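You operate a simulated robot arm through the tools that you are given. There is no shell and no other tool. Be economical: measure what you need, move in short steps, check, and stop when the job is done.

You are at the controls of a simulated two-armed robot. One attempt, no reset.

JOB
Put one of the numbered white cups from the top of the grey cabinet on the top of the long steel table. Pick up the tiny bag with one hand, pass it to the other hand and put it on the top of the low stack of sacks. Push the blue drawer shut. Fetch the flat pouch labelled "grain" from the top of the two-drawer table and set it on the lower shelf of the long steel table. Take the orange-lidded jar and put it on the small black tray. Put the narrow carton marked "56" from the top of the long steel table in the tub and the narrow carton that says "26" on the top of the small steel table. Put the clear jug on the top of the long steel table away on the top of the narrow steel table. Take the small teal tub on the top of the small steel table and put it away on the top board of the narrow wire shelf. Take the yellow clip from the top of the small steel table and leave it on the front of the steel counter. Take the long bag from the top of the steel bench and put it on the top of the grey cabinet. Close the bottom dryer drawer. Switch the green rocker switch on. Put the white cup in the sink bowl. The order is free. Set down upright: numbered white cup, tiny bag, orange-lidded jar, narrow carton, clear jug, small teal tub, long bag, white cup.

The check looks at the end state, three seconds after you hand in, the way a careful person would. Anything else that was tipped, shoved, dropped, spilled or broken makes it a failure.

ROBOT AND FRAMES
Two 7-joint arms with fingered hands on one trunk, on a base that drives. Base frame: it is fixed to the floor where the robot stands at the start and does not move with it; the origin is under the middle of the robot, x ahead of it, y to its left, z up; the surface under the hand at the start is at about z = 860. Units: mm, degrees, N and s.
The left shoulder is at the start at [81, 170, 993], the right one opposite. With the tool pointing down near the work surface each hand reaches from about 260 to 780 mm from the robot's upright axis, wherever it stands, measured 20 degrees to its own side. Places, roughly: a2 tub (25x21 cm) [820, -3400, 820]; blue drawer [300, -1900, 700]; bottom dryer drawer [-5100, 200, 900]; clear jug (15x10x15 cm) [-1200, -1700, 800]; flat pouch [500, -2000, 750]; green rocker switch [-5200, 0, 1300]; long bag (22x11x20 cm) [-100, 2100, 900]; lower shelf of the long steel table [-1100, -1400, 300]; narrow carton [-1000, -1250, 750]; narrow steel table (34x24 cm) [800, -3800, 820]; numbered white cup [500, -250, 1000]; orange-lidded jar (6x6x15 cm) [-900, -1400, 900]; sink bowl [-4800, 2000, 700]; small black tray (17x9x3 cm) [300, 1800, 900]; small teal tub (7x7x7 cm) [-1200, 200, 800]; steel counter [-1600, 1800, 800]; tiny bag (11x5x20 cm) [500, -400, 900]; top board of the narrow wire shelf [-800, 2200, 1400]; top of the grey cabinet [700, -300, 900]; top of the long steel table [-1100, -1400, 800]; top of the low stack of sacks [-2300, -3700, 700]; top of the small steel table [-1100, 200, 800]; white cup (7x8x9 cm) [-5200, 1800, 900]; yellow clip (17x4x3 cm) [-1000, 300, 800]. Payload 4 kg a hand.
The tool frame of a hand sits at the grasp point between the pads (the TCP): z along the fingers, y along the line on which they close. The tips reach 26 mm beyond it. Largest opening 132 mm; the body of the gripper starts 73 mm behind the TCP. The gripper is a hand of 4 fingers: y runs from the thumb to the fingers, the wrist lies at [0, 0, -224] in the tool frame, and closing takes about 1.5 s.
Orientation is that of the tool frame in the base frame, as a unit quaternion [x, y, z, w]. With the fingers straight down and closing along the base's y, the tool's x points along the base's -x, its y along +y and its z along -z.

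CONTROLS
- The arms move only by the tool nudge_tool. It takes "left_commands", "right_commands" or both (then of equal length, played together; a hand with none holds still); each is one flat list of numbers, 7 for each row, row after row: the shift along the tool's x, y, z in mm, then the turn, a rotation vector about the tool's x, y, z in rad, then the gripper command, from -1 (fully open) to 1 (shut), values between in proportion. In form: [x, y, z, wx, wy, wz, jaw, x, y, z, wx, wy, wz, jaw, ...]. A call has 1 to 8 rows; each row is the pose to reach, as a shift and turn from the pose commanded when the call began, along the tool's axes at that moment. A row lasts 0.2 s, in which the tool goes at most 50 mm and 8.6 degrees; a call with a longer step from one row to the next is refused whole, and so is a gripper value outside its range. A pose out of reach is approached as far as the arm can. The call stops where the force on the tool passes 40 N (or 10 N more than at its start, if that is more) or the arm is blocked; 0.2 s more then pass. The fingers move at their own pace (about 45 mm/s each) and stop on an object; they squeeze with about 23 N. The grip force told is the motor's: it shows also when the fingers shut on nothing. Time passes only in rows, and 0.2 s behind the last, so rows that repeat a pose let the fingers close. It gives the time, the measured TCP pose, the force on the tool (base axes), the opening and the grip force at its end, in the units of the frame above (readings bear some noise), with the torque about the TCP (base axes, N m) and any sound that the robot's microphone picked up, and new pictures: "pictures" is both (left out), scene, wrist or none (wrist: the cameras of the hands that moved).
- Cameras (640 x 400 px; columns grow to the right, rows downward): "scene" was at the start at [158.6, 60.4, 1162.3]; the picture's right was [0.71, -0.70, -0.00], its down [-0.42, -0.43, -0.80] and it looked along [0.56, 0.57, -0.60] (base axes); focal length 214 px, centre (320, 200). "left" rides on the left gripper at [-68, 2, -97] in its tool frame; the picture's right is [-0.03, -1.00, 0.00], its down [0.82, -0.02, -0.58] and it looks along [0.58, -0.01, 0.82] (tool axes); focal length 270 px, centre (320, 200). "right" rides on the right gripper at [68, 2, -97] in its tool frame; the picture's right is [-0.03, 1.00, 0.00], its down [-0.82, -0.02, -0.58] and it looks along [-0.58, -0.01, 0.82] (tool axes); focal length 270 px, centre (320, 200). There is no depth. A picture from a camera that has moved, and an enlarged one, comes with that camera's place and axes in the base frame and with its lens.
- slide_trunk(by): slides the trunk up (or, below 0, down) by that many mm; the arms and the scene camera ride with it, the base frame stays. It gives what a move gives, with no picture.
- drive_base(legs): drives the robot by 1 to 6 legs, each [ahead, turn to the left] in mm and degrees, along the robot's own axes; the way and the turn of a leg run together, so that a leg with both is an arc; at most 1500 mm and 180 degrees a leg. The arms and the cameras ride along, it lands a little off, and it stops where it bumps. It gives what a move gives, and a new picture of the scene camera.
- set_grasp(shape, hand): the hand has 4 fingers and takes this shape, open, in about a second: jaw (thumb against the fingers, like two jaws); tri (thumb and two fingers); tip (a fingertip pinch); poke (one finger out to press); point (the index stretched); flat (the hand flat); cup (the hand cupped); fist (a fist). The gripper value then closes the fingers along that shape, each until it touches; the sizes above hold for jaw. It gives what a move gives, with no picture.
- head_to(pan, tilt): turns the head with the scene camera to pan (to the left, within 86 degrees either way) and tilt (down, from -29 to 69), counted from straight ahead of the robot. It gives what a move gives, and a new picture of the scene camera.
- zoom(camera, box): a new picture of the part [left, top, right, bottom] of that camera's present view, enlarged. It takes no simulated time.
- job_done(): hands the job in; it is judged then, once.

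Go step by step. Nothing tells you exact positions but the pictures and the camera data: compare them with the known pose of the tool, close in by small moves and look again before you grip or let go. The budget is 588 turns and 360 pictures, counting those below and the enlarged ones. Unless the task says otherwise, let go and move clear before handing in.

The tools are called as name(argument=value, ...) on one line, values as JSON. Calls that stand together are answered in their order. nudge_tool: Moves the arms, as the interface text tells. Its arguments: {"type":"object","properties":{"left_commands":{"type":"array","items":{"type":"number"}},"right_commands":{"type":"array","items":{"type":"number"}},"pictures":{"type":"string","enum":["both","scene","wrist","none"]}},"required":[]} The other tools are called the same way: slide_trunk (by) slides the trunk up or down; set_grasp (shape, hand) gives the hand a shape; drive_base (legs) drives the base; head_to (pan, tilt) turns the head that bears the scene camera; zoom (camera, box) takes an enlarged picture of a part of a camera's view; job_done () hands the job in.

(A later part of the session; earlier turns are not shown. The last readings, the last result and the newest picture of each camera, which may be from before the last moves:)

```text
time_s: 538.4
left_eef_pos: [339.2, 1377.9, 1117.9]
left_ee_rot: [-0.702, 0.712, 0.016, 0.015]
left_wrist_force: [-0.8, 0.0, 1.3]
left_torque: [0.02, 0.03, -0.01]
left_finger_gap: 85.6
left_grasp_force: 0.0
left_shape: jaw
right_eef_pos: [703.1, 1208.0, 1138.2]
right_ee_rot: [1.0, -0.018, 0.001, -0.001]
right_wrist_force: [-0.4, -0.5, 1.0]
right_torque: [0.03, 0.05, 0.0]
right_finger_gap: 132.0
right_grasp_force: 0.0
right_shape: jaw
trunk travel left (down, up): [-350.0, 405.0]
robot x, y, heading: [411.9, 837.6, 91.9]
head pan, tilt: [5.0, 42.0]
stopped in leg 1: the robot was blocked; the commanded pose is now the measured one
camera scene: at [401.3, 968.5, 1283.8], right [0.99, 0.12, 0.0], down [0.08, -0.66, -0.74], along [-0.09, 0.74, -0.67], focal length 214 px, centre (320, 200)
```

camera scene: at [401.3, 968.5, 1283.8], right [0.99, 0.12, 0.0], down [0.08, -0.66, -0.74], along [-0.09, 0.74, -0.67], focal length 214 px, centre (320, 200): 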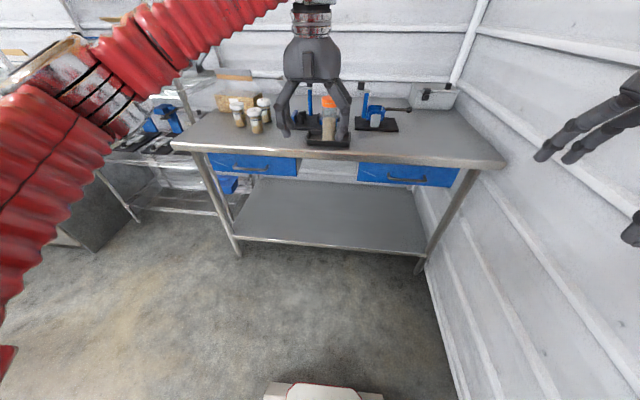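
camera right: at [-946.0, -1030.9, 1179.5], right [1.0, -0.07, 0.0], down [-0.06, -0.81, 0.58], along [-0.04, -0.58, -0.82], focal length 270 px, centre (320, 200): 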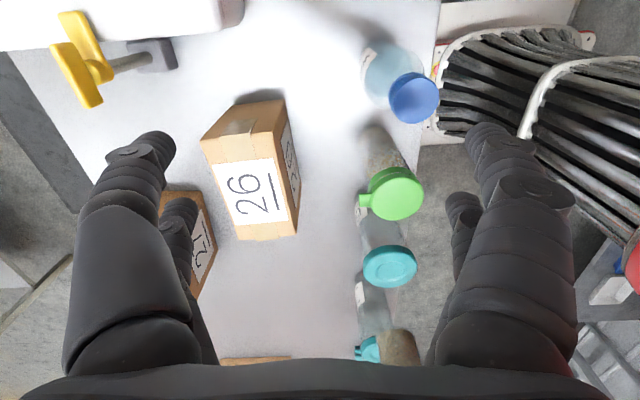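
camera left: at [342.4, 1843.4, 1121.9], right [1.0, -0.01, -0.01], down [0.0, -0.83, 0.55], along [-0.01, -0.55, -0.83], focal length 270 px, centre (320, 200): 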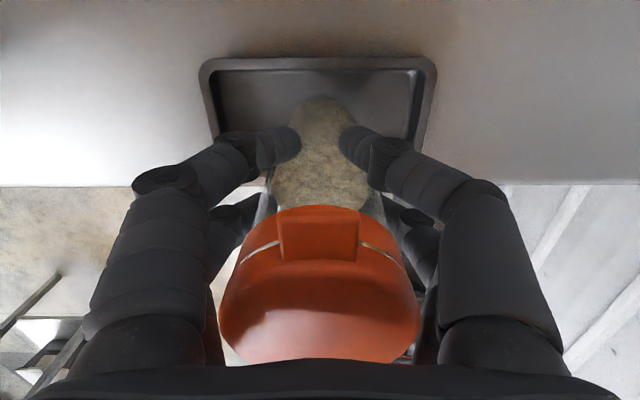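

drive_base(legs=[[248, 64], [248, -64]])

```text
time_s: 545.2
left_eef_pos: [73.1, 1766.7, 1117.5]
left_ee_rot: [-0.703, 0.711, 0.016, 0.013]
left_wrist_force: [0.3, -0.4, 0.3]
left_torque: [-0.01, 0.04, 0.0]
left_finger_gap: 85.5
left_grasp_force: 0.0
left_shape: jaw
right_eef_pos: [439.2, 1599.5, 1139.6]
right_ee_rot: [1.0, -0.016, 0.001, -0.001]
right_wrist_force: [0.8, -1.0, -0.1]
right_torque: [0.01, 0.02, 0.02]
right_finger_gap: 131.8
right_grasp_force: 0.1
right_shape: jaw
trunk travel left (down, up): [-350.0, 405.0]
robot x, y, heading: [126.7, 1227.1, 92.6]
head pan, tilt: [5.0, 42.0]
camera scene: at [117.9, 1357.5, 1283.6], right [0.99, 0.13, 0.0], down [0.08, -0.66, -0.74], along [-0.09, 0.74, -0.67], focal length 214 px, centre (320, 200)
```

scene: 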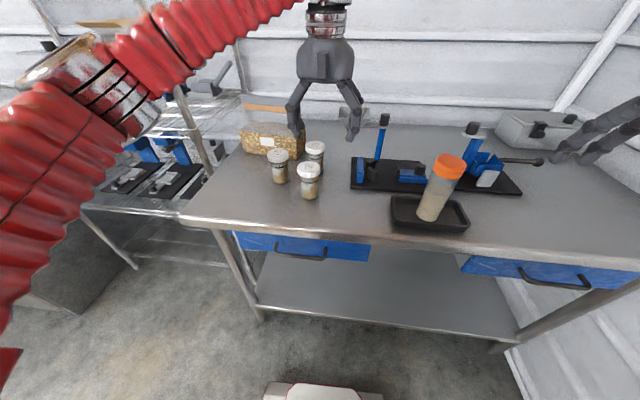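

The bag is too far from the front; I'll stand side-on to the bench (facing -x) so the right arm can reach it sideways.

drive_base(legs=[[-300, 87]])

```text
time_s: 547.7
left_eef_pos: [-204.2, 1486.4, 1118.4]
left_ee_rot: [0.899, -0.438, -0.02, -0.009]
left_wrist_force: [0.3, -1.1, -0.8]
left_torque: [0.08, -0.1, 0.01]
left_finger_gap: 85.6
left_grasp_force: 0.1
left_shape: jaw
right_eef_pos: [187.2, 1584.0, 1141.4]
right_ee_rot: [0.949, 0.316, 0.003, -0.002]
right_wrist_force: [-0.1, -1.0, 0.4]
right_torque: [0.08, -0.07, 0.0]
right_finger_gap: 131.9
right_grasp_force: 0.0
right_shape: jaw
trunk travel left (down, up): [-350.0, 405.0]
robot x, y, heading: [199.9, 1122.5, 128.0]
head pan, tilt: [5.0, 42.0]
stopped in leg 1: the robot was blocked; the commanded pose is now the measured one
camera scene: at [112.3, 1215.7, 1283.7], right [0.73, 0.68, 0.0], down [0.46, -0.49, -0.74], along [-0.51, 0.54, -0.67], focal length 214 px, centre (320, 200)
```

scene: 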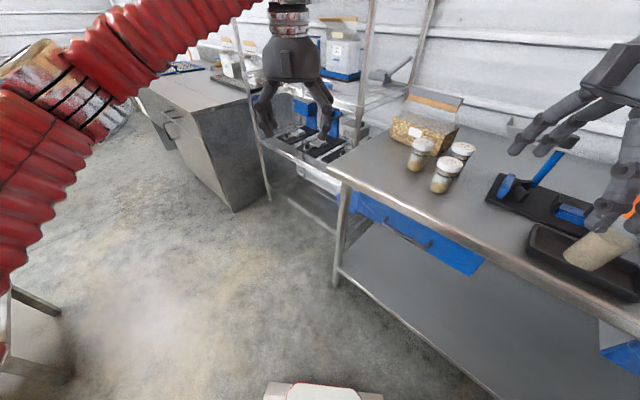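

drive_base(legs=[[0, 50]])

slide_trunk(by=60)

```text
time_s: 550.6
left_eef_pos: [-344.8, 1060.1, 1116.5]
left_ee_rot: [0.999, -0.029, -0.02, 0.003]
left_wrist_force: [0.0, -0.3, -0.3]
left_torque: [-0.03, 0.02, 0.02]
left_finger_gap: 85.9
left_grasp_force: 0.0
left_shape: jaw
right_eef_pos: [-163.1, 1418.2, 1138.8]
right_ee_rot: [0.733, 0.68, 0.001, 0.001]
right_wrist_force: [-0.3, -1.0, 0.1]
right_torque: [0.0, 0.01, 0.0]
right_finger_gap: 131.9
right_grasp_force: 0.0
right_shape: jaw
trunk travel left (down, up): [-350.0, 405.0]
robot x, y, heading: [204.0, 1172.0, 176.4]
head pan, tilt: [5.0, 42.0]
camera scene: at [69.5, 1170.0, 1283.5], right [-0.03, 1.0, 0.0], down [0.67, 0.02, -0.74], along [-0.74, -0.02, -0.67], focal length 214 px, centre (320, 200)
```

scene: 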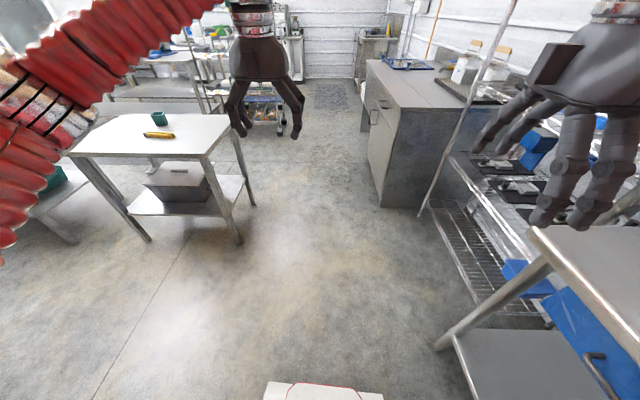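

```text
time_s: 551.6
left_eef_pos: [-345.3, 1057.8, 1176.9]
left_ee_rot: [0.999, -0.027, -0.02, 0.0]
left_wrist_force: [-0.4, -0.1, 0.0]
left_torque: [0.07, 0.02, 0.01]
left_finger_gap: 85.8
left_grasp_force: 0.0
left_shape: jaw
right_eef_pos: [-162.6, 1415.6, 1200.6]
right_ee_rot: [0.733, 0.68, 0.002, -0.001]
right_wrist_force: [-0.6, -0.3, -0.5]
right_torque: [0.05, 0.0, -0.02]
right_finger_gap: 132.0
right_grasp_force: 0.0
right_shape: jaw
trunk travel left (down, up): [-410.0, 345.0]
robot x, y, heading: [209.2, 1169.5, 176.6]
head pan, tilt: [5.0, 42.0]
```

drive_base(legs=[[169, -48], [169, 51], [-236, 0]])

head_to(pan=-75, tilt=30)

```text
time_s: 557.7
left_eef_pos: [-569.7, 1179.5, 1183.3]
left_ee_rot: [1.0, 0.0, -0.026, 0.001]
left_wrist_force: [1.2, -0.7, -0.1]
left_torque: [0.02, 0.11, -0.02]
left_finger_gap: 86.0
left_grasp_force: 0.0
left_shape: jaw
right_eef_pos: [-407.1, 1546.2, 1203.6]
right_ee_rot: [0.715, 0.699, -0.003, -0.002]
right_wrist_force: [0.6, -1.2, 1.3]
right_torque: [0.1, 0.11, -0.01]
right_finger_gap: 131.9
right_grasp_force: 0.1
right_shape: jaw
trunk travel left (down, up): [-410.0, 345.0]
robot x, y, heading: [-37.1, 1334.5, 177.1]
head pan, tilt: [5.0, 42.0]
stopped in leg 3: the robot was blocked; the commanded pose is now the measured one
camera scene: at [-148.6, 1327.6, 1345.2], right [-0.04, 1.0, 0.0], down [0.67, 0.02, -0.75], along [-0.75, -0.03, -0.67], focal length 214 px, centre (320, 200)
```

scene: 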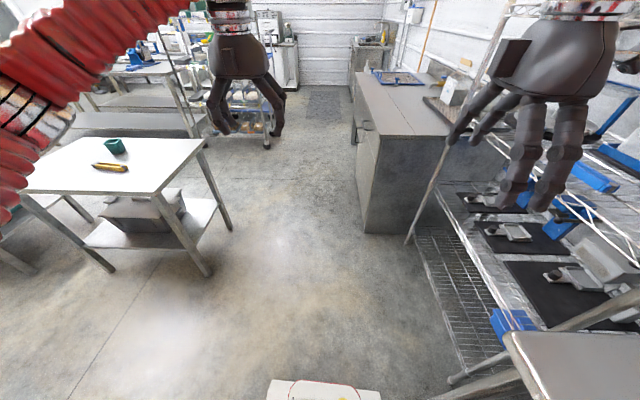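

```text
time_s: 559.3
left_eef_pos: [-578.1, 1182.2, 1179.1]
left_ee_rot: [1.0, 0.001, -0.021, 0.002]
left_wrist_force: [0.1, 0.0, -0.3]
left_torque: [0.02, 0.01, 0.03]
left_finger_gap: 85.7
left_grasp_force: 0.1
left_shape: jaw
right_eef_pos: [-414.2, 1549.3, 1200.5]
right_ee_rot: [0.715, 0.7, 0.001, 0.002]
right_wrist_force: [-0.6, 0.1, -0.5]
right_torque: [0.01, -0.03, 0.01]
right_finger_gap: 132.0
right_grasp_force: 0.0
right_shape: jaw
trunk travel left (down, up): [-410.0, 345.0]
robot x, y, heading: [-36.8, 1333.6, 176.9]
head pan, tilt: [-75.0, 30.0]
camera scene: at [-91.7, 1421.0, 1362.5], right [0.98, 0.21, 0.0], down [0.11, -0.49, -0.87], along [-0.18, 0.85, -0.5], focal length 214 px, centre (320, 200)
```

scene: 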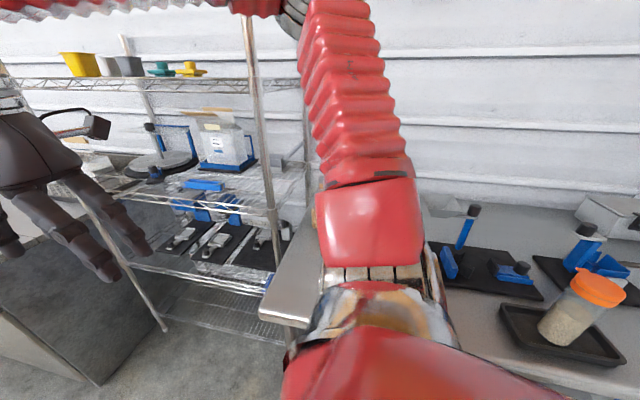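

nudge_tool(right_commands=[45, 10, 0, 0, 0, 0.145, -1, 85, 30, 0, 0, 0, 0.29, -1, 120, 50, 0, 0, 0, 0.435, -1, 150, 80, 0, 0, 0, 0.58, -1, 185, 110, 0, 0, 0, 0.725, -1, 215, 140, 0, 0, 0, 0.87, -1, 235, 175, 0, 0, 0, 1.015, -1, 250, 214, 0, 0, 0, 1.16, -1], pictures="wrist")

```text
time_s: 561.1
left_eef_pos: [-574.8, 1180.7, 1180.2]
left_ee_rot: [1.0, -0.001, -0.021, 0.003]
left_wrist_force: [0.2, -0.4, 0.2]
left_torque: [-0.03, -0.01, -0.01]
left_finger_gap: 85.9
left_grasp_force: 0.0
left_shape: jaw
right_eef_pos: [-190.4, 1794.9, 1201.7]
right_ee_rot: [0.982, 0.191, 0.0, 0.001]
right_wrist_force: [-0.3, -0.3, 0.1]
right_torque: [0.01, 0.01, -0.05]
right_finger_gap: 132.0
right_grasp_force: 0.2
right_shape: jaw
trunk travel left (down, up): [-410.0, 345.0]
robot x, y, heading: [-37.6, 1330.9, 177.2]
head pan, tilt: [-75.0, 30.0]
camera right: at [-127.5, 1820.1, 1298.0], right [0.35, -0.94, 0.0], down [-0.76, -0.29, 0.58], along [-0.54, -0.2, -0.82], focal length 270 px, centre (320, 200)
```

right: 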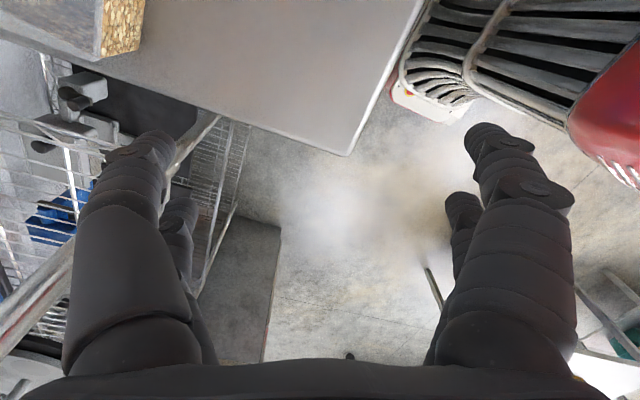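

nudge_tool(right_commands=[20, -36, 0, 0, 0, 0.07, -1, 40, -73, 0, 0, 0, 0.14, -1, 60, -109, 0, 0, 0, 0.21, -1, 80, -146, 0, 0, 0, 0.28, -1, 100, -182, 0, 0, 0, 0.35, -1, 120, -219, 0, 0, 0, 0.42, -1, 141, -256, 0, 0, 0, 0.46, -1], pictures="wrist")

```text
time_s: 562.7
left_eef_pos: [-577.1, 1183.2, 1178.6]
left_ee_rot: [1.0, 0.0, -0.021, 0.003]
left_wrist_force: [-0.3, 0.0, 0.0]
left_torque: [0.0, 0.0, 0.01]
left_finger_gap: 86.0
left_grasp_force: 0.0
left_shape: jaw
right_eef_pos: [-160.8, 2085.1, 1198.5]
right_ee_rot: [0.999, -0.036, 0.002, 0.001]
right_wrist_force: [-0.6, 0.3, 0.0]
right_torque: [-0.01, -0.01, 0.03]
right_finger_gap: 131.9
right_grasp_force: 0.0
right_shape: jaw
trunk travel left (down, up): [-410.0, 345.0]
robot x, y, heading: [-40.0, 1332.3, 177.0]
head pan, tilt: [-75.0, 30.0]
camera right: at [-93.3, 2081.0, 1296.8], right [-0.1, -1.0, 0.0], down [-0.81, 0.08, 0.57], along [-0.57, 0.06, -0.82], focal length 270 px, centre (320, 200)
```

right: 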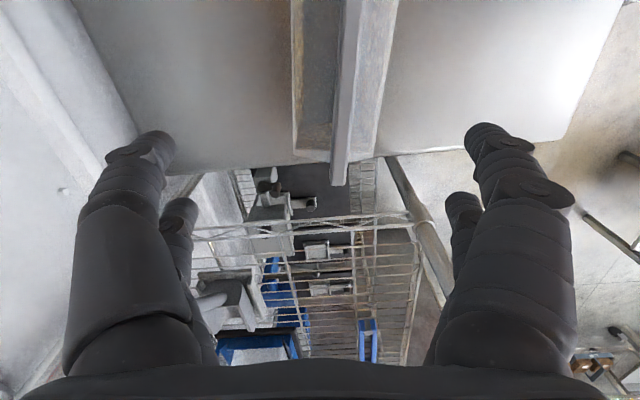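

nudge_tool(right_commands=[6, 16, 30, 0, 0, 0, -0.4, 6, 16, 65, 0, 0, 0, -0.4, 6, 16, 95, 0, 0, 0, -0.4], pictures="wrist")

```text
time_s: 563.5
left_eef_pos: [-576.6, 1181.0, 1178.6]
left_ee_rot: [1.0, 0.0, -0.022, 0.003]
left_wrist_force: [-1.0, 0.0, -0.4]
left_torque: [0.02, 0.0, 0.03]
left_finger_gap: 85.5
left_grasp_force: 0.1
left_shape: jaw
right_eef_pos: [-154.8, 2069.1, 1103.7]
right_ee_rot: [0.999, -0.036, 0.001, 0.001]
right_wrist_force: [0.3, 0.2, -0.3]
right_torque: [-0.01, 0.02, -0.02]
right_finger_gap: 92.7
right_grasp_force: 0.0
right_shape: jaw
trunk travel left (down, up): [-410.0, 345.0]
robot x, y, heading: [-38.3, 1334.2, 176.9]
head pan, tilt: [-75.0, 30.0]
camera right: at [-87.4, 2063.5, 1200.7], right [-0.1, -1.0, 0.0], down [-0.81, 0.08, 0.58], along [-0.57, 0.05, -0.82], focal length 270 px, centre (320, 200)
```

right: 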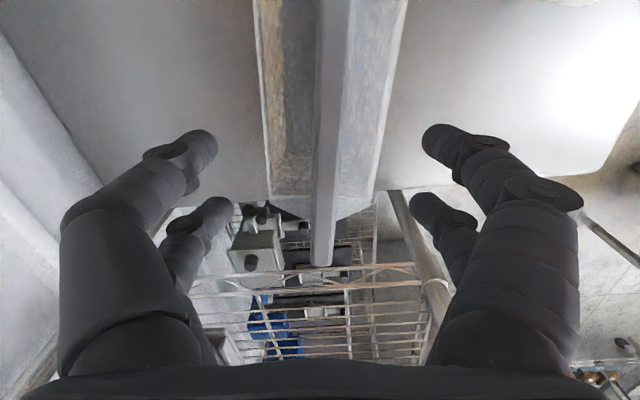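

nudge_tool(right_commands=[0, 5, 25, 0, 0, 0, -0.4, 0, 5, 52, 0, 0, 0, -0.4, 0, 5, 52, 0, 0, 0, 0.2, 0, 5, 52, 0, 0, 0, 0.6, 0, 5, 52, 0, 0, 0, 1, 0, 5, 52, 0, 0, 0, 1, 0, 5, 52, 0, 0, 0, 1, 0, 5, 52, 0, 0, 0, 1], pictures="wrist")

```text
time_s: 565.3
left_eef_pos: [-576.2, 1182.2, 1179.1]
left_ee_rot: [1.0, 0.0, -0.02, 0.002]
left_wrist_force: [0.6, -0.3, 0.8]
left_torque: [-0.01, 0.01, -0.01]
left_finger_gap: 85.7
left_grasp_force: 0.1
left_shape: jaw
right_eef_pos: [-156.4, 2063.8, 1052.7]
right_ee_rot: [0.999, -0.037, 0.0, 0.001]
right_wrist_force: [-0.4, 0.7, 0.5]
right_torque: [-0.02, 0.08, -0.16]
right_finger_gap: 3.0
right_grasp_force: 21.9
right_shape: jaw
trunk travel left (down, up): [-410.0, 345.0]
robot x, y, heading: [-35.6, 1328.1, 176.8]
head pan, tilt: [-75.0, 30.0]
camera right: at [-88.8, 2057.8, 1150.1], right [-0.1, -1.0, 0.0], down [-0.81, 0.08, 0.58], along [-0.57, 0.06, -0.82], focal length 270 px, centre (320, 200)
```

right: 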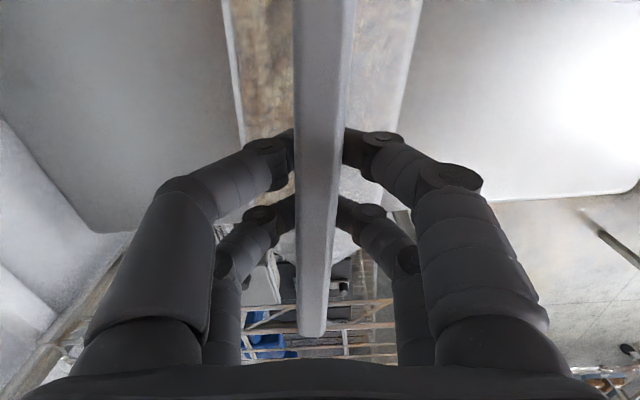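

nudge_tool(right_commands=[0, 0, -15, 0, 0, 0, 1, 0, 0, -40, 0, 0, 0, 1, 0, 0, -70, 0, 0, 0, 1, 0, 0, -100, 0, 0, 0, 1], pictures="wrist")

```text
time_s: 566.3
left_eef_pos: [-577.7, 1181.7, 1178.0]
left_ee_rot: [1.0, 0.0, -0.02, 0.003]
left_wrist_force: [0.3, -0.6, 0.0]
left_torque: [-0.01, 0.02, 0.02]
left_finger_gap: 85.9
left_grasp_force: 0.0
left_shape: jaw
right_eef_pos: [-155.7, 2064.2, 1154.0]
right_ee_rot: [0.999, -0.036, 0.002, 0.001]
right_wrist_force: [0.5, -1.4, -8.5]
right_torque: [-0.06, 0.09, -0.06]
right_finger_gap: 2.9
right_grasp_force: 22.8
right_shape: jaw
trunk travel left (down, up): [-410.0, 345.0]
robot x, y, heading: [-36.2, 1329.0, 176.7]
head pan, tilt: [-75.0, 30.0]
camera right: at [-89.0, 2058.3, 1250.4], right [-0.1, -1.0, 0.0], down [-0.81, 0.08, 0.57], along [-0.57, 0.05, -0.82], focal length 270 px, centre (320, 200)
```

right: 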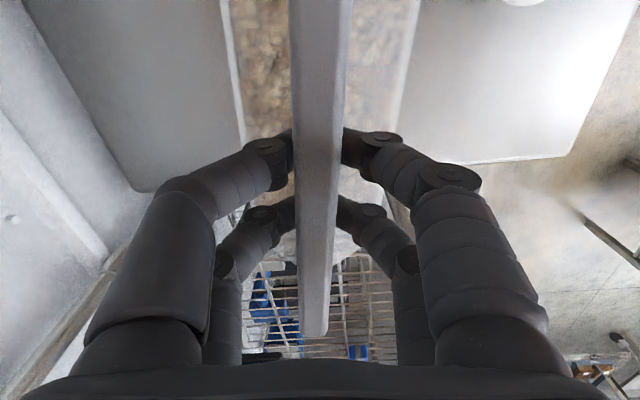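

nudge_tool(right_commands=[0, 10, -40, 0, 0, 0, 1, 0, 50, -60, 0, 0, 0, 1, -2, 98, -60, 0, 0, 0, 1, -4, 146, -60, 0, 0, 0, 1, -8, 194, -60, 0, 0, 0, 1, -12, 242, -60, 0, 0, 0, 1, -16, 290, -60, 0, 0, 0, 1, -20, 338, -60, 0, 0, 0, 1], pictures="none")

nudge_tool(right_commands=[-20, 40, 0, 0, 0, 0, 1, -45, 80, 0, 0, 0, 0, 1, -75, 110, 0, 0, 0, 0, 1], pictures="none")

head_to(pan=5, tilt=42)

```text
time_s: 568.1
left_eef_pos: [-577.6, 1181.3, 1177.8]
left_ee_rot: [1.0, 0.001, -0.021, 0.003]
left_wrist_force: [0.2, -0.7, 0.0]
left_torque: [0.01, -0.02, -0.02]
left_finger_gap: 85.6
left_grasp_force: 0.0
left_shape: jaw
right_eef_pos: [-202.2, 1725.4, 1215.3]
right_ee_rot: [0.999, -0.037, 0.001, 0.0]
right_wrist_force: [-0.7, 0.5, -9.3]
right_torque: [0.13, 0.13, 0.04]
right_finger_gap: 2.8
right_grasp_force: 22.9
right_shape: jaw
trunk travel left (down, up): [-410.0, 345.0]
robot x, y, heading: [-38.6, 1327.8, 177.0]
head pan, tilt: [-75.0, 30.0]
```

```text
time_s: 568.9
left_eef_pos: [-579.1, 1180.7, 1177.8]
left_ee_rot: [1.0, 0.0, -0.02, 0.002]
left_wrist_force: [0.2, -0.5, 0.2]
left_torque: [0.02, -0.03, -0.02]
left_finger_gap: 85.7
left_grasp_force: 0.1
left_shape: jaw
right_eef_pos: [-287.9, 1621.4, 1210.3]
right_ee_rot: [0.999, -0.035, 0.002, 0.0]
right_wrist_force: [-0.1, 0.1, -8.5]
right_torque: [0.07, 0.09, 0.02]
right_finger_gap: 2.8
right_grasp_force: 22.8
right_shape: jaw
trunk travel left (down, up): [-410.0, 345.0]
robot x, y, heading: [-38.7, 1329.9, 177.3]
head pan, tilt: [-75.0, 30.0]
```

```text
time_s: 570.4
left_eef_pos: [-576.9, 1181.6, 1178.5]
left_ee_rot: [1.0, 0.0, -0.021, 0.003]
left_wrist_force: [-1.6, 0.8, 0.4]
left_torque: [-0.02, -0.02, 0.01]
left_finger_gap: 85.7
left_grasp_force: 0.1
left_shape: jaw
right_eef_pos: [-284.6, 1622.7, 1210.5]
right_ee_rot: [0.999, -0.036, 0.001, 0.001]
right_wrist_force: [0.7, -0.2, -8.6]
right_torque: [-0.01, 0.1, -0.01]
right_finger_gap: 2.6
right_grasp_force: 23.1
right_shape: jaw
trunk travel left (down, up): [-410.0, 345.0]
robot x, y, heading: [-35.5, 1333.4, 176.9]
head pan, tilt: [5.0, 42.0]
camera scene: at [-156.2, 1330.0, 1344.2], right [-0.03, 1.0, 0.0], down [0.67, 0.02, -0.74], along [-0.74, -0.03, -0.67], focal length 214 px, centre (320, 200)
```

scene: 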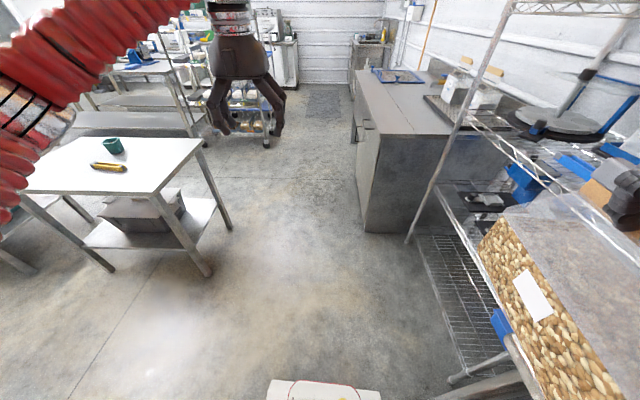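

drive_base(legs=[[560, 0], [0, 45]])

```text
time_s: 575.9
left_eef_pos: [-879.5, 884.8, 1178.3]
left_ee_rot: [0.931, 0.365, -0.019, 0.01]
left_wrist_force: [0.4, -1.3, -0.4]
left_torque: [0.02, 0.02, -0.01]
left_finger_gap: 86.0
left_grasp_force: 0.2
left_shape: jaw
right_eef_pos: [-964.5, 1408.4, 1211.3]
right_ee_rot: [0.943, 0.332, 0.004, -0.001]
right_wrist_force: [1.8, -2.2, -8.5]
right_torque: [-0.25, -0.04, -0.04]
right_finger_gap: 1.7
right_grasp_force: 22.8
right_shape: jaw
trunk travel left (down, up): [-410.0, 345.0]
robot x, y, heading: [-605.7, 1395.0, -139.8]
head pan, tilt: [5.0, 42.0]
stopped in leg 2: the robot was blocked; the commanded pose is now the measured one
camera scene: at [-694.3, 1307.5, 1344.0], right [-0.71, 0.7, 0.0], down [0.47, 0.48, -0.74], along [-0.52, -0.53, -0.67], focal length 214 px, centre (320, 200)
```

scene: 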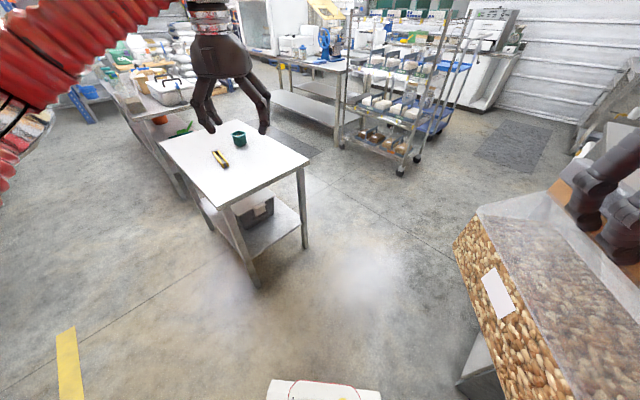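

drive_base(legs=[[0, 45]])

drive_base(legs=[[0, 38], [460, 0], [0, -34], [1100, 0]])

```text
time_s: 578.4
left_eef_pos: [-461.3, 834.1, 1178.6]
left_ee_rot: [0.731, 0.682, -0.014, 0.016]
left_wrist_force: [0.0, -0.4, 0.3]
left_torque: [0.05, -0.02, -0.03]
left_finger_gap: 85.6
left_grasp_force: 0.2
left_shape: jaw
right_eef_pos: [-881.5, 1157.0, 1209.6]
right_ee_rot: [0.755, 0.656, 0.004, -0.003]
right_wrist_force: [2.4, -1.5, -7.7]
right_torque: [-0.2, -0.3, -0.04]
right_finger_gap: 1.9
right_grasp_force: 23.3
right_shape: jaw
trunk travel left (down, up): [-410.0, 345.0]
robot x, y, heading: [-652.5, 1398.9, -95.5]
head pan, tilt: [5.0, 42.0]
stopped in leg 1: the robot was blocked; the commanded pose is now the measured one
camera scene: at [-652.9, 1272.2, 1344.0], right [-1.0, 0.01, 0.0], down [0.0, 0.67, -0.74], along [-0.01, -0.74, -0.67], focal length 214 px, centre (320, 200)
```

scene: 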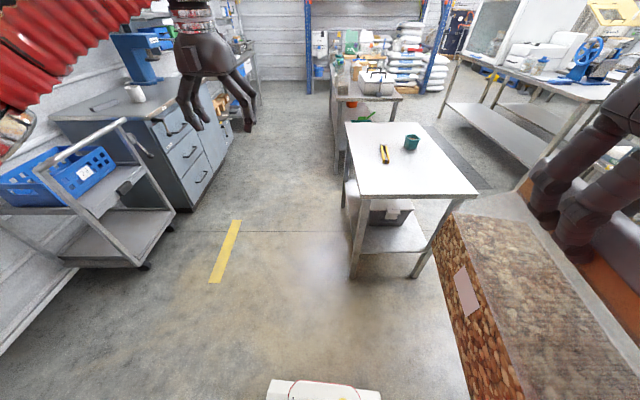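

```text
time_s: 581.1
left_eef_pos: [-161.1, 1068.9, 1181.1]
left_ee_rot: [0.474, 0.88, -0.008, 0.019]
left_wrist_force: [0.3, -1.1, -0.9]
left_torque: [0.02, 0.04, 0.01]
left_finger_gap: 85.7
left_grasp_force: 0.1
left_shape: jaw
right_eef_pos: [-689.1, 1067.1, 1210.9]
right_ee_rot: [0.503, 0.864, 0.001, -0.005]
right_wrist_force: [3.5, 1.1, -8.0]
right_torque: [0.01, -0.35, -0.05]
right_finger_gap: 2.0
right_grasp_force: 23.4
right_shape: jaw
trunk travel left (down, up): [-410.0, 345.0]
robot x, y, heading: [-681.0, 1379.7, -58.0]
head pan, tilt: [5.0, 42.0]
stopped in leg 2: the robot was blocked; the commanded pose is now the measured one
camera scene: at [-608.1, 1280.1, 1344.1], right [-0.8, -0.61, 0.0], down [-0.41, 0.53, -0.74], along [0.45, -0.59, -0.67], focal length 214 px, centre (320, 200)
```

scene: 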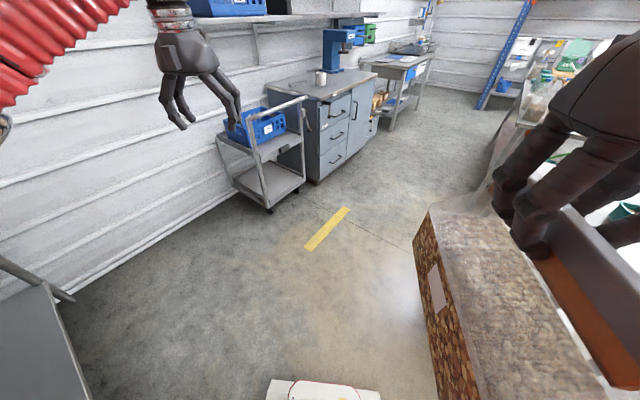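

drive_base(legs=[[720, 0], [0, -30], [900, 0]])

```text
time_s: 591.1
left_eef_pos: [18.4, -673.4, 1181.8]
left_ee_rot: [0.692, 0.722, -0.013, 0.018]
left_wrist_force: [-0.9, -0.1, -0.1]
left_torque: [0.03, 0.0, 0.0]
left_finger_gap: 85.9
left_grasp_force: 0.0
left_shape: jaw
right_eef_pos: [-436.7, -403.0, 1210.5]
right_ee_rot: [0.716, 0.698, 0.004, -0.005]
right_wrist_force: [0.5, -0.2, -9.2]
right_torque: [-0.11, -0.05, 0.0]
right_finger_gap: 2.1
right_grasp_force: 22.8
right_shape: jaw
trunk travel left (down, up): [-410.0, 345.0]
robot x, y, heading: [-270.0, -141.7, -88.5]
head pan, tilt: [5.0, 42.0]
camera scene: at [-258.5, -261.6, 1344.1], right [-0.99, -0.11, 0.0], down [-0.08, 0.67, -0.74], along [0.08, -0.74, -0.67], focal length 214 px, centre (320, 200)
```

scene: 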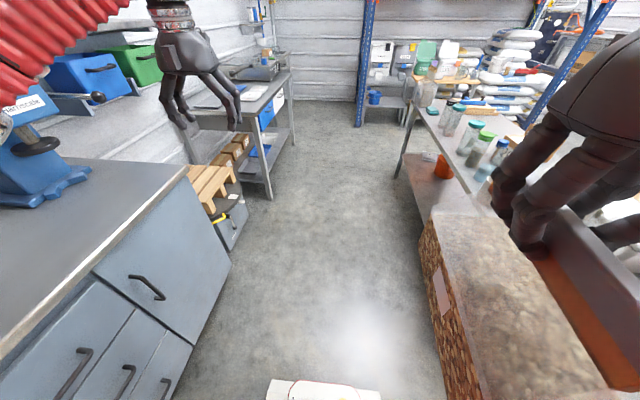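

drive_base(legs=[[0, 46]])

drive_base(legs=[[0, 46]])

```text
time_s: 593.6
left_eef_pos: [299.5, -351.4, 1182.3]
left_ee_rot: [0.394, 0.919, -0.006, 0.019]
left_wrist_force: [-0.3, -1.0, 0.0]
left_torque: [0.06, 0.05, 0.04]
left_finger_gap: 85.7
left_grasp_force: 0.0
left_shape: jaw
right_eef_pos: [-221.2, -448.8, 1211.0]
right_ee_rot: [0.421, 0.907, 0.001, -0.008]
right_wrist_force: [2.9, 0.9, -7.7]
right_torque: [0.22, -0.32, -0.03]
right_finger_gap: 2.0
right_grasp_force: 23.1
right_shape: jaw
trunk travel left (down, up): [-410.0, 345.0]
robot x, y, heading: [-300.1, -165.2, -46.0]
head pan, tilt: [5.0, 42.0]
stopped in leg 1: the robot was blocked; the commanded pose is now the measured one
camera scene: at [-206.6, -248.5, 1343.9], right [-0.66, -0.75, 0.0], down [-0.51, 0.44, -0.74], along [0.56, -0.49, -0.67], focal length 214 px, centre (320, 200)
```

scene: 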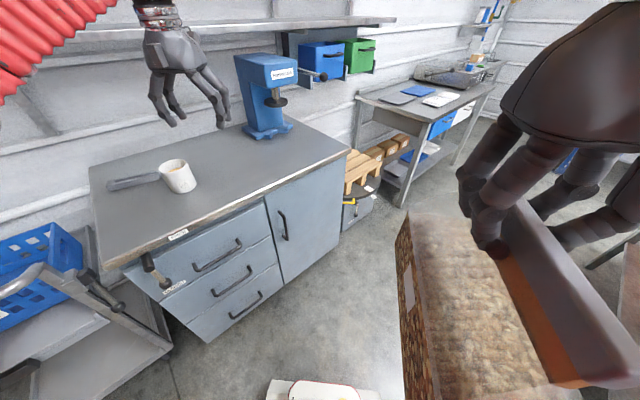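

```text
time_s: 595.9
left_eef_pos: [295.3, 43.6, 1183.4]
left_ee_rot: [0.081, 0.996, 0.0, 0.022]
left_wrist_force: [0.9, -0.4, 0.2]
left_torque: [0.01, 0.05, 0.02]
left_finger_gap: 85.8
left_grasp_force: 0.0
left_shape: jaw
right_eef_pos: [-62.3, -348.7, 1210.6]
right_ee_rot: [0.111, 0.994, -0.003, -0.01]
right_wrist_force: [0.6, 2.6, -7.5]
right_torque: [0.24, -0.1, -0.03]
right_finger_gap: 2.1
right_grasp_force: 22.9
right_shape: jaw
trunk travel left (down, up): [-410.0, 345.0]
robot x, y, heading: [-298.0, -202.6, -8.0]
head pan, tilt: [5.0, 42.0]
stopped in leg 1: the robot was blocked; the commanded pose is now the measured one
camera scene: at [-178.5, -211.1, 1343.9], right [-0.05, -1.0, 0.0], down [-0.67, 0.03, -0.74], along [0.74, -0.04, -0.67], focal length 214 px, centre (320, 200)
```

scene: 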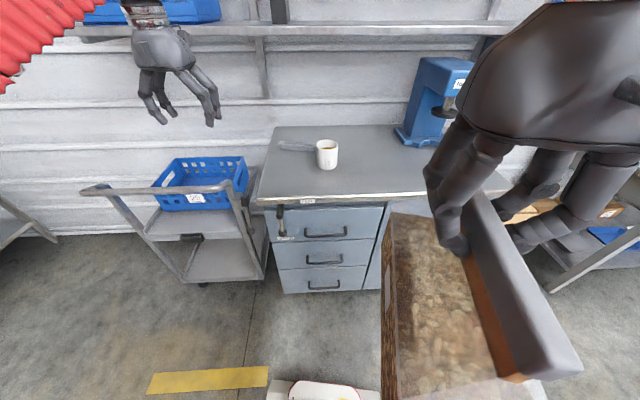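

drive_base(legs=[[0, 44], [310, 0], [0, -38]])

```text
time_s: 602.2
left_eef_pos: [513.6, 279.1, 1184.0]
left_ee_rot: [0.031, 0.999, 0.002, 0.022]
left_wrist_force: [-0.9, 0.1, 0.4]
left_torque: [0.05, -0.03, -0.04]
left_finger_gap: 85.5
left_grasp_force: 0.0
left_shape: jaw
right_eef_pos: [198.0, -147.8, 1211.7]
right_ee_rot: [0.061, 0.998, -0.004, -0.008]
right_wrist_force: [-0.2, -0.1, -8.5]
right_torque: [0.05, -0.14, 0.0]
right_finger_gap: 2.2
right_grasp_force: 23.0
right_shape: jaw
trunk travel left (down, up): [-410.0, 345.0]
robot x, y, heading: [-52.6, -13.2, -2.3]
head pan, tilt: [5.0, 42.0]
camera scene: at [69.1, -13.2, 1344.1], right [0.05, -1.0, 0.0], down [-0.67, -0.03, -0.74], along [0.74, 0.03, -0.67], focal length 214 px, centre (320, 200)
```

scene: 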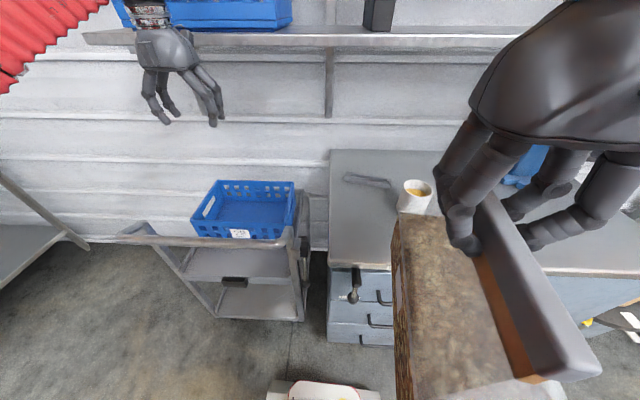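

nudge_tool(right_commands=[-42, 9, 0, 0, 0, -0.03, 1, -84, 18, 0, 0, 0, -0.06, 1, -126, 27, 0, 0, 0, -0.09, 1, -168, 36, 0, 0, 0, -0.12, 1, -210, 46, 0, 0, 0, -0.12, 1, -252, 55, 0, 0, 0, -0.12, 1, -296, 65, 10, 0, 0, -0.12, 1, -296, 65, 55, 0, 0, -0.12, 1], pictures="scene")

```text
time_s: 604.0
left_eef_pos: [513.4, 280.9, 1183.1]
left_ee_rot: [0.032, 0.999, 0.001, 0.023]
left_wrist_force: [-1.0, 0.5, -0.4]
left_torque: [-0.06, -0.05, -0.04]
left_finger_gap: 85.9
left_grasp_force: 0.2
left_shape: jaw
right_eef_pos: [456.0, -193.1, 1164.1]
right_ee_rot: [0.0, 1.0, -0.004, -0.007]
right_wrist_force: [1.9, 4.0, -8.4]
right_torque: [0.27, -0.38, -0.08]
right_finger_gap: 1.9
right_grasp_force: 22.8
right_shape: jaw
right hand out of reach, approached as far as the arm can: row 4, 5, 6, 7, 8
trunk travel left (down, up): [-410.0, 345.0]
robot x, y, heading: [-51.4, -13.5, -2.7]
head pan, tilt: [5.0, 42.0]
camera scene: at [69.3, -11.0, 1344.0], right [0.05, -1.0, 0.0], down [-0.67, -0.03, -0.74], along [0.74, 0.03, -0.67], focal length 214 px, centre (320, 200)
```

scene: 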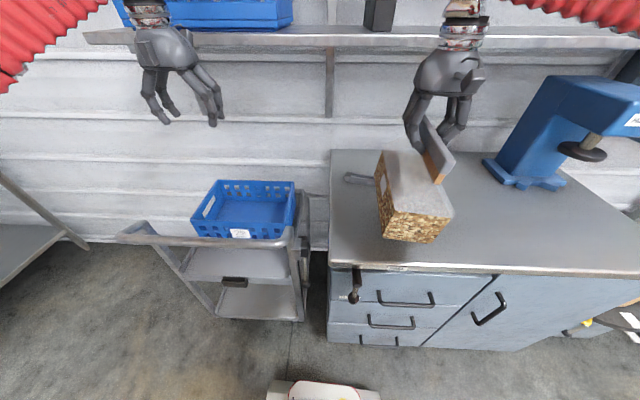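

drive_base(legs=[[0, 9]])

```text
time_s: 605.2
left_eef_pos: [462.9, 362.5, 1184.7]
left_ee_rot: [-0.045, 0.999, 0.002, 0.022]
left_wrist_force: [0.0, 1.0, -0.2]
left_torque: [-0.05, -0.03, -0.03]
left_finger_gap: 85.7
left_grasp_force: 0.0
left_shape: jaw
right_eef_pos: [478.5, -115.7, 1203.7]
right_ee_rot: [-0.075, 0.996, 0.024, 0.031]
right_wrist_force: [-0.5, 1.5, -9.1]
right_torque: [0.07, -0.13, -0.02]
right_finger_gap: 2.1
right_grasp_force: 23.3
right_shape: jaw
trunk travel left (down, up): [-410.0, 345.0]
robot x, y, heading: [-50.9, -21.0, 6.4]
head pan, tilt: [5.0, 42.0]
stopped in leg 1: the force on the tool passed its limit at 75 N (the readings are from after the stop); the commanded pose is now the measured one
camera scene: at [69.3, -2.1, 1343.9], right [0.2, -0.98, 0.0], down [-0.66, -0.14, -0.74], along [0.73, 0.15, -0.67], focal length 214 px, centre (320, 200)
```

scene: 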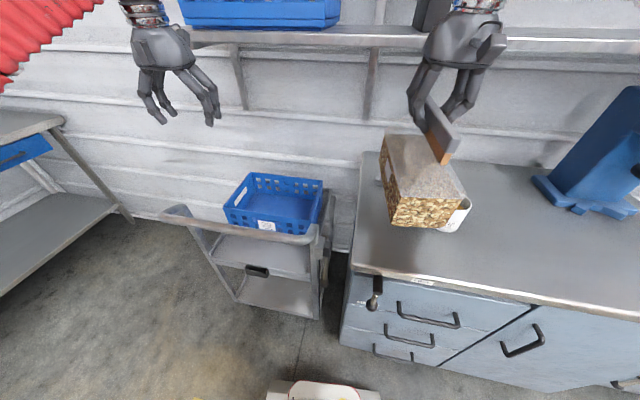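

nudge_tool(right_commands=[30, 5, 0, 0.02, 0.03, 0, 1, 60, 9, 10, 0.05, 0.06, 0, 1, 60, 9, 50, 0.05, 0.06, 0, 1, 60, 9, 90, 0.05, 0.06, 0, 1], pictures="none")

```text
time_s: 606.2
left_eef_pos: [462.1, 360.5, 1184.9]
left_ee_rot: [-0.045, 0.999, 0.005, 0.023]
left_wrist_force: [0.0, 0.0, 0.5]
left_torque: [-0.01, 0.05, 0.01]
left_finger_gap: 85.5
left_grasp_force: 0.0
left_shape: jaw
right_eef_pos: [423.3, -112.0, 1112.3]
right_ee_rot: [-0.076, 0.997, -0.002, 0.004]
right_wrist_force: [0.5, -0.5, -8.1]
right_torque: [0.05, -0.12, 0.0]
right_finger_gap: 2.3
right_grasp_force: 22.7
right_shape: jaw
trunk travel left (down, up): [-410.0, 345.0]
robot x, y, heading: [-51.5, -24.4, 6.4]
head pan, tilt: [5.0, 42.0]
```

nudge_tool(right_commands=[0, 0, 25, 0, 0, 0, 1, 0, 0, 50, 0, 0, 0, 1, -20, -3, 52, 0, 0, 0, 1, -40, -6, 52, 0, 0, 0, 1, -66, -10, 52, 0, 0, 0, 1], pictures="both")

```text
time_s: 607.5
left_eef_pos: [464.0, 360.7, 1184.3]
left_ee_rot: [-0.045, 0.999, 0.004, 0.021]
left_wrist_force: [0.5, 0.2, -0.2]
left_torque: [0.0, 0.05, 0.0]
left_finger_gap: 85.8
left_grasp_force: 0.1
left_shape: jaw
right_eef_pos: [490.7, -112.4, 1060.6]
right_ee_rot: [-0.075, 0.997, -0.002, 0.003]
right_wrist_force: [0.1, 0.4, -8.5]
right_torque: [0.04, 0.0, 0.01]
right_finger_gap: 2.2
right_grasp_force: 22.8
right_shape: jaw
trunk travel left (down, up): [-410.0, 345.0]
robot x, y, heading: [-53.3, -27.1, 6.6]
head pan, tilt: [5.0, 42.0]
camera scene: at [70.1, -4.2, 1343.9], right [0.2, -0.98, 0.0], down [-0.66, -0.13, -0.74], along [0.73, 0.15, -0.67], focal length 214 px, centre (320, 200)
camera right: at [421.4, -119.5, 1156.9], right [-0.13, 0.99, 0.0], down [0.81, 0.1, 0.58], along [0.58, 0.07, -0.81], focal length 270 px, centre (320, 200)
```

scene: 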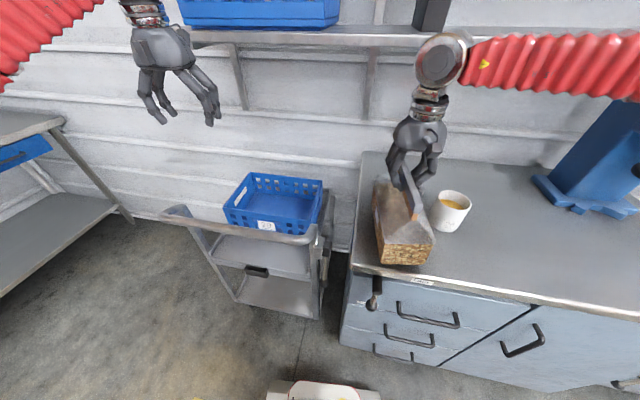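
right: 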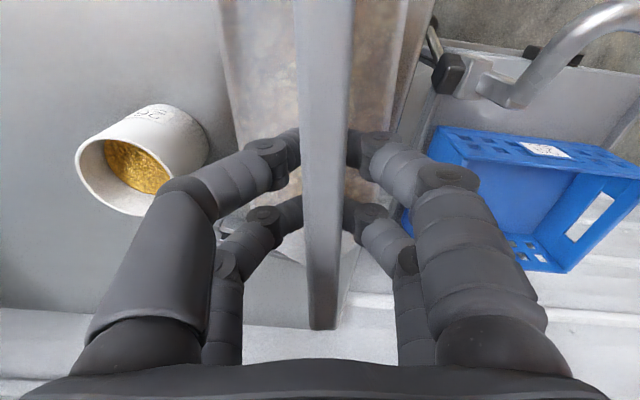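

nudge_tool(right_commands=[-15, -8, 5, 0, 0, 0, 1, -15, -8, 11, 0, 0, 0, 1, -15, -8, 16, 0, 0, 0, 1, -15, -8, 20, 0, 0, 0, 1, -15, -8, 24, 0, 0, 0, 1, -15, -8, 28, 0, 0, 0, 1, -15, -8, 32, 0, 0, 0, 1, -15, -8, 36, 0, 0, 0, 1], pictures="none")

```text
time_s: 609.1
left_eef_pos: [460.5, 359.9, 1186.9]
left_ee_rot: [-0.045, 0.999, 0.003, 0.024]
left_wrist_force: [0.0, -0.3, 0.1]
left_torque: [0.01, 0.0, 0.01]
left_finger_gap: 85.8
left_grasp_force: 0.0
left_shape: jaw
right_eef_pos: [505.3, -119.8, 1037.1]
right_ee_rot: [-0.074, 0.997, 0.001, 0.012]
right_wrist_force: [-6.3, -7.8, 15.8]
right_torque: [-0.16, 0.21, -0.02]
right_finger_gap: 5.1
right_grasp_force: 22.8
right_shape: jaw
trunk travel left (down, up): [-410.0, 345.0]
robot x, y, heading: [-51.3, -24.7, 6.5]
head pan, tilt: [5.0, 42.0]
stopped in row 8 (right hand): the force on the tool passed its limit at 44 N (the readings are from after the stop); the commanded pose is now the measured one
```

nudge_tool(right_commands=[0, 0, -2, 0, 0, 0, 0.7, 0, 0, -2, 0, 0, 0, 0.3, 0, 0, -2, 0, 0, 0, -0.1, 0, 0, -2, 0, 0, 0, -0.3, 0, 0, -2, 0, 0, 0, -0.3, 0, 0, -35, 0, 0, 0, -0.3, 0, 0, -70, 0, 0, 0, -0.3, 40, 0, -85, 0, 0, 0, -0.3], pictures="scene")

```text
time_s: 611.0
left_eef_pos: [458.5, 362.4, 1188.0]
left_ee_rot: [-0.045, 0.999, 0.003, 0.025]
left_wrist_force: [-0.7, 0.4, 0.0]
left_torque: [-0.03, -0.06, -0.01]
left_finger_gap: 85.8
left_grasp_force: 0.1
left_shape: jaw
right_eef_pos: [464.9, -124.5, 1121.4]
right_ee_rot: [-0.074, 0.997, 0.001, 0.012]
right_wrist_force: [-1.0, -0.2, -0.3]
right_torque: [0.0, -0.05, 0.0]
right_finger_gap: 85.7
right_grasp_force: 0.1
right_shape: jaw
trunk travel left (down, up): [-410.0, 345.0]
robot x, y, heading: [-47.7, -24.5, 6.6]
head pan, tilt: [5.0, 42.0]
camera scene: at [63.7, -3.8, 1344.7], right [0.2, -0.98, 0.0], down [-0.65, -0.13, -0.74], along [0.73, 0.15, -0.67], focal length 214 px, centre (320, 200)
```

scene: 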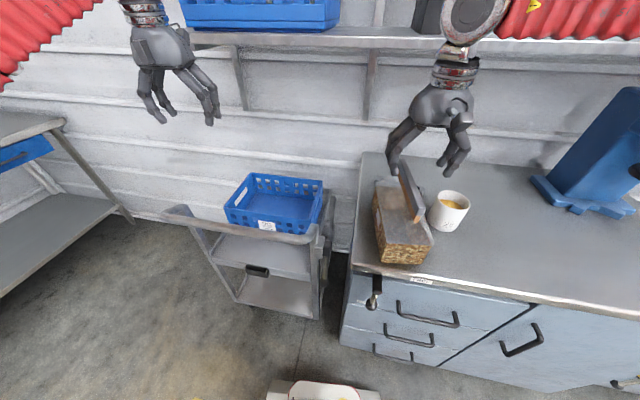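

The long bag stands on the cabinet. Now carton 26 with the left hand: I drive back to the long table's east side with arcs.

drive_base(legs=[[-300, 0], [212, -48], [212, -48], [610, 0], [196, -45], [196, -45]])

```text
time_s: 616.8
left_eef_pos: [452.8, -520.2, 1188.7]
left_ee_rot: [0.519, 0.855, -0.009, 0.022]
left_wrist_force: [-0.4, -1.4, -0.8]
left_torque: [0.09, -0.04, 0.0]
left_finger_gap: 85.8
left_grasp_force: 0.1
left_shape: jaw
right_eef_pos: [5.0, -711.2, 1118.7]
right_ee_rot: [0.494, 0.869, -0.003, 0.01]
right_wrist_force: [0.4, -0.5, -1.3]
right_torque: [0.12, -0.01, 0.02]
right_finger_gap: 86.0
right_grasp_force: 0.0
right_shape: jaw
trunk travel left (down, up): [-410.0, 345.0]
robot x, y, heading: [-44.4, -158.4, -63.4]
head pan, tilt: [5.0, 42.0]
stopped in leg 3: the robot was blocked; the commanded pose is now the measured one
camera scene: at [12.5, -270.5, 1343.7], right [-0.85, -0.53, 0.0], down [-0.35, 0.57, -0.74], along [0.39, -0.63, -0.67], focal length 214 px, centre (320, 200)
```

scene: 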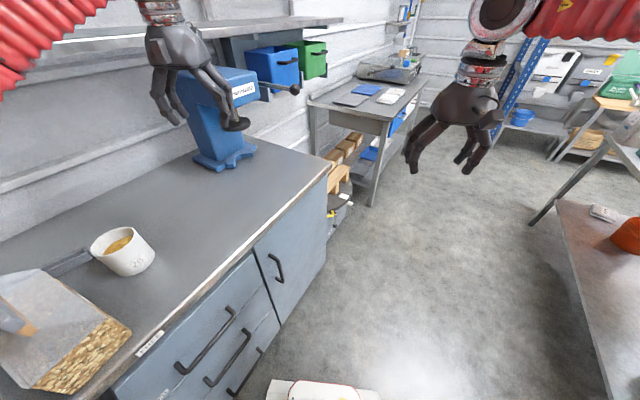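

nudge_tool(left_commands=[0, 0, -20, 0, 0, 0, -0.3, 40, -16, -30, 0, 0, 0, -0.3, 80, -32, -30, 0, 0, 0, -0.3, 120, -48, -30, 0, 0, 0, -0.3, 146, -58, -30, 0, 0, 0, -0.3], pictures="none")

drive_base(legs=[[-60, 0], [140, -27], [600, 0], [236, -45], [236, -45]])

```text
time_s: 618.0
left_eef_pos: [333.6, -410.3, 1212.2]
left_ee_rot: [0.518, 0.855, -0.011, 0.024]
left_wrist_force: [-2.1, -0.2, 0.2]
left_torque: [0.01, -0.02, 0.02]
left_finger_gap: 85.9
left_grasp_force: 0.0
left_shape: jaw
right_eef_pos: [6.2, -703.8, 1122.7]
right_ee_rot: [0.493, 0.87, -0.007, 0.011]
right_wrist_force: [0.0, 0.0, 0.3]
right_torque: [0.02, -0.02, 0.0]
right_finger_gap: 85.7
right_grasp_force: 0.1
right_shape: jaw
trunk travel left (down, up): [-410.0, 345.0]
robot x, y, heading: [-44.9, -158.9, -63.3]
head pan, tilt: [5.0, 42.0]
```

```text
time_s: 627.5
left_eef_pos: [-639.5, -1425.6, 1213.7]
left_ee_rot: [0.994, 0.104, -0.026, 0.007]
left_wrist_force: [-1.0, -0.5, -0.3]
left_torque: [-0.07, -0.11, -0.01]
left_finger_gap: 85.8
left_grasp_force: 0.1
left_shape: jaw
right_eef_pos: [-834.5, -1030.1, 1125.3]
right_ee_rot: [0.991, 0.133, -0.015, 0.004]
right_wrist_force: [-1.3, 1.0, -1.6]
right_torque: [-0.05, -0.1, 0.02]
right_finger_gap: 85.8
right_grasp_force: 0.1
right_shape: jaw
trunk travel left (down, up): [-410.0, 345.0]
robot x, y, heading: [-285.1, -1190.2, -171.1]
head pan, tilt: [5.0, 42.0]
stopped in leg 5: the robot was blocked; the commanded pose is now the measured one
camera scene: at [-402.2, -1210.3, 1343.8], right [-0.24, 0.97, 0.0], down [0.65, 0.16, -0.74], along [-0.72, -0.18, -0.67], focal length 214 px, centre (320, 200)
```

scene: 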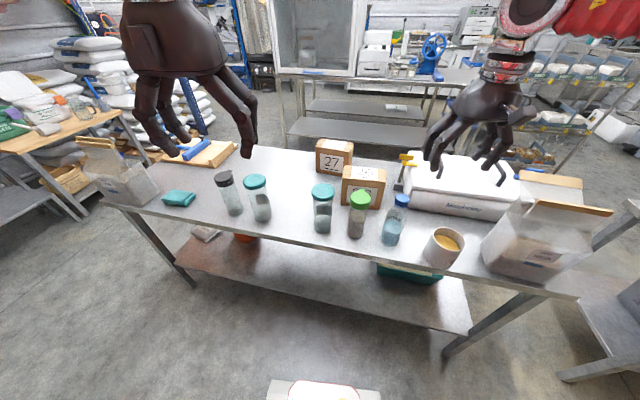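

drive_base(legs=[[0, -17], [85, 0]])

```text
time_s: 629.6
left_eef_pos: [-774.6, -1304.2, 1214.7]
left_ee_rot: [0.999, -0.039, -0.028, 0.002]
left_wrist_force: [-0.1, 0.4, 0.1]
left_torque: [-0.04, -0.04, -0.01]
left_finger_gap: 85.9
left_grasp_force: 0.0
left_shape: jaw
right_eef_pos: [-847.7, -871.2, 1126.1]
right_ee_rot: [1.0, -0.011, -0.017, 0.001]
right_wrist_force: [0.7, 1.0, 0.1]
right_torque: [-0.09, -0.02, -0.02]
right_finger_gap: 85.6
right_grasp_force: 0.2
right_shape: jaw
trunk travel left (down, up): [-410.0, 345.0]
robot x, y, heading: [-370.1, -1188.5, 172.3]
head pan, tilt: [5.0, 42.0]
camera scene: at [-485.4, -1175.5, 1344.1], right [0.05, 1.0, 0.0], down [0.67, -0.03, -0.74], along [-0.74, 0.03, -0.67], focal length 214 px, centre (320, 200)
```

scene: 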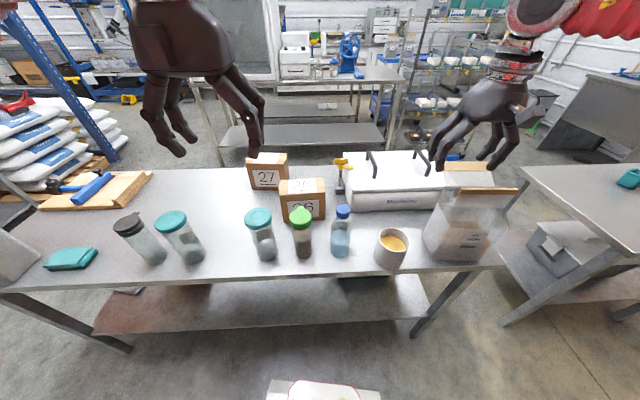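

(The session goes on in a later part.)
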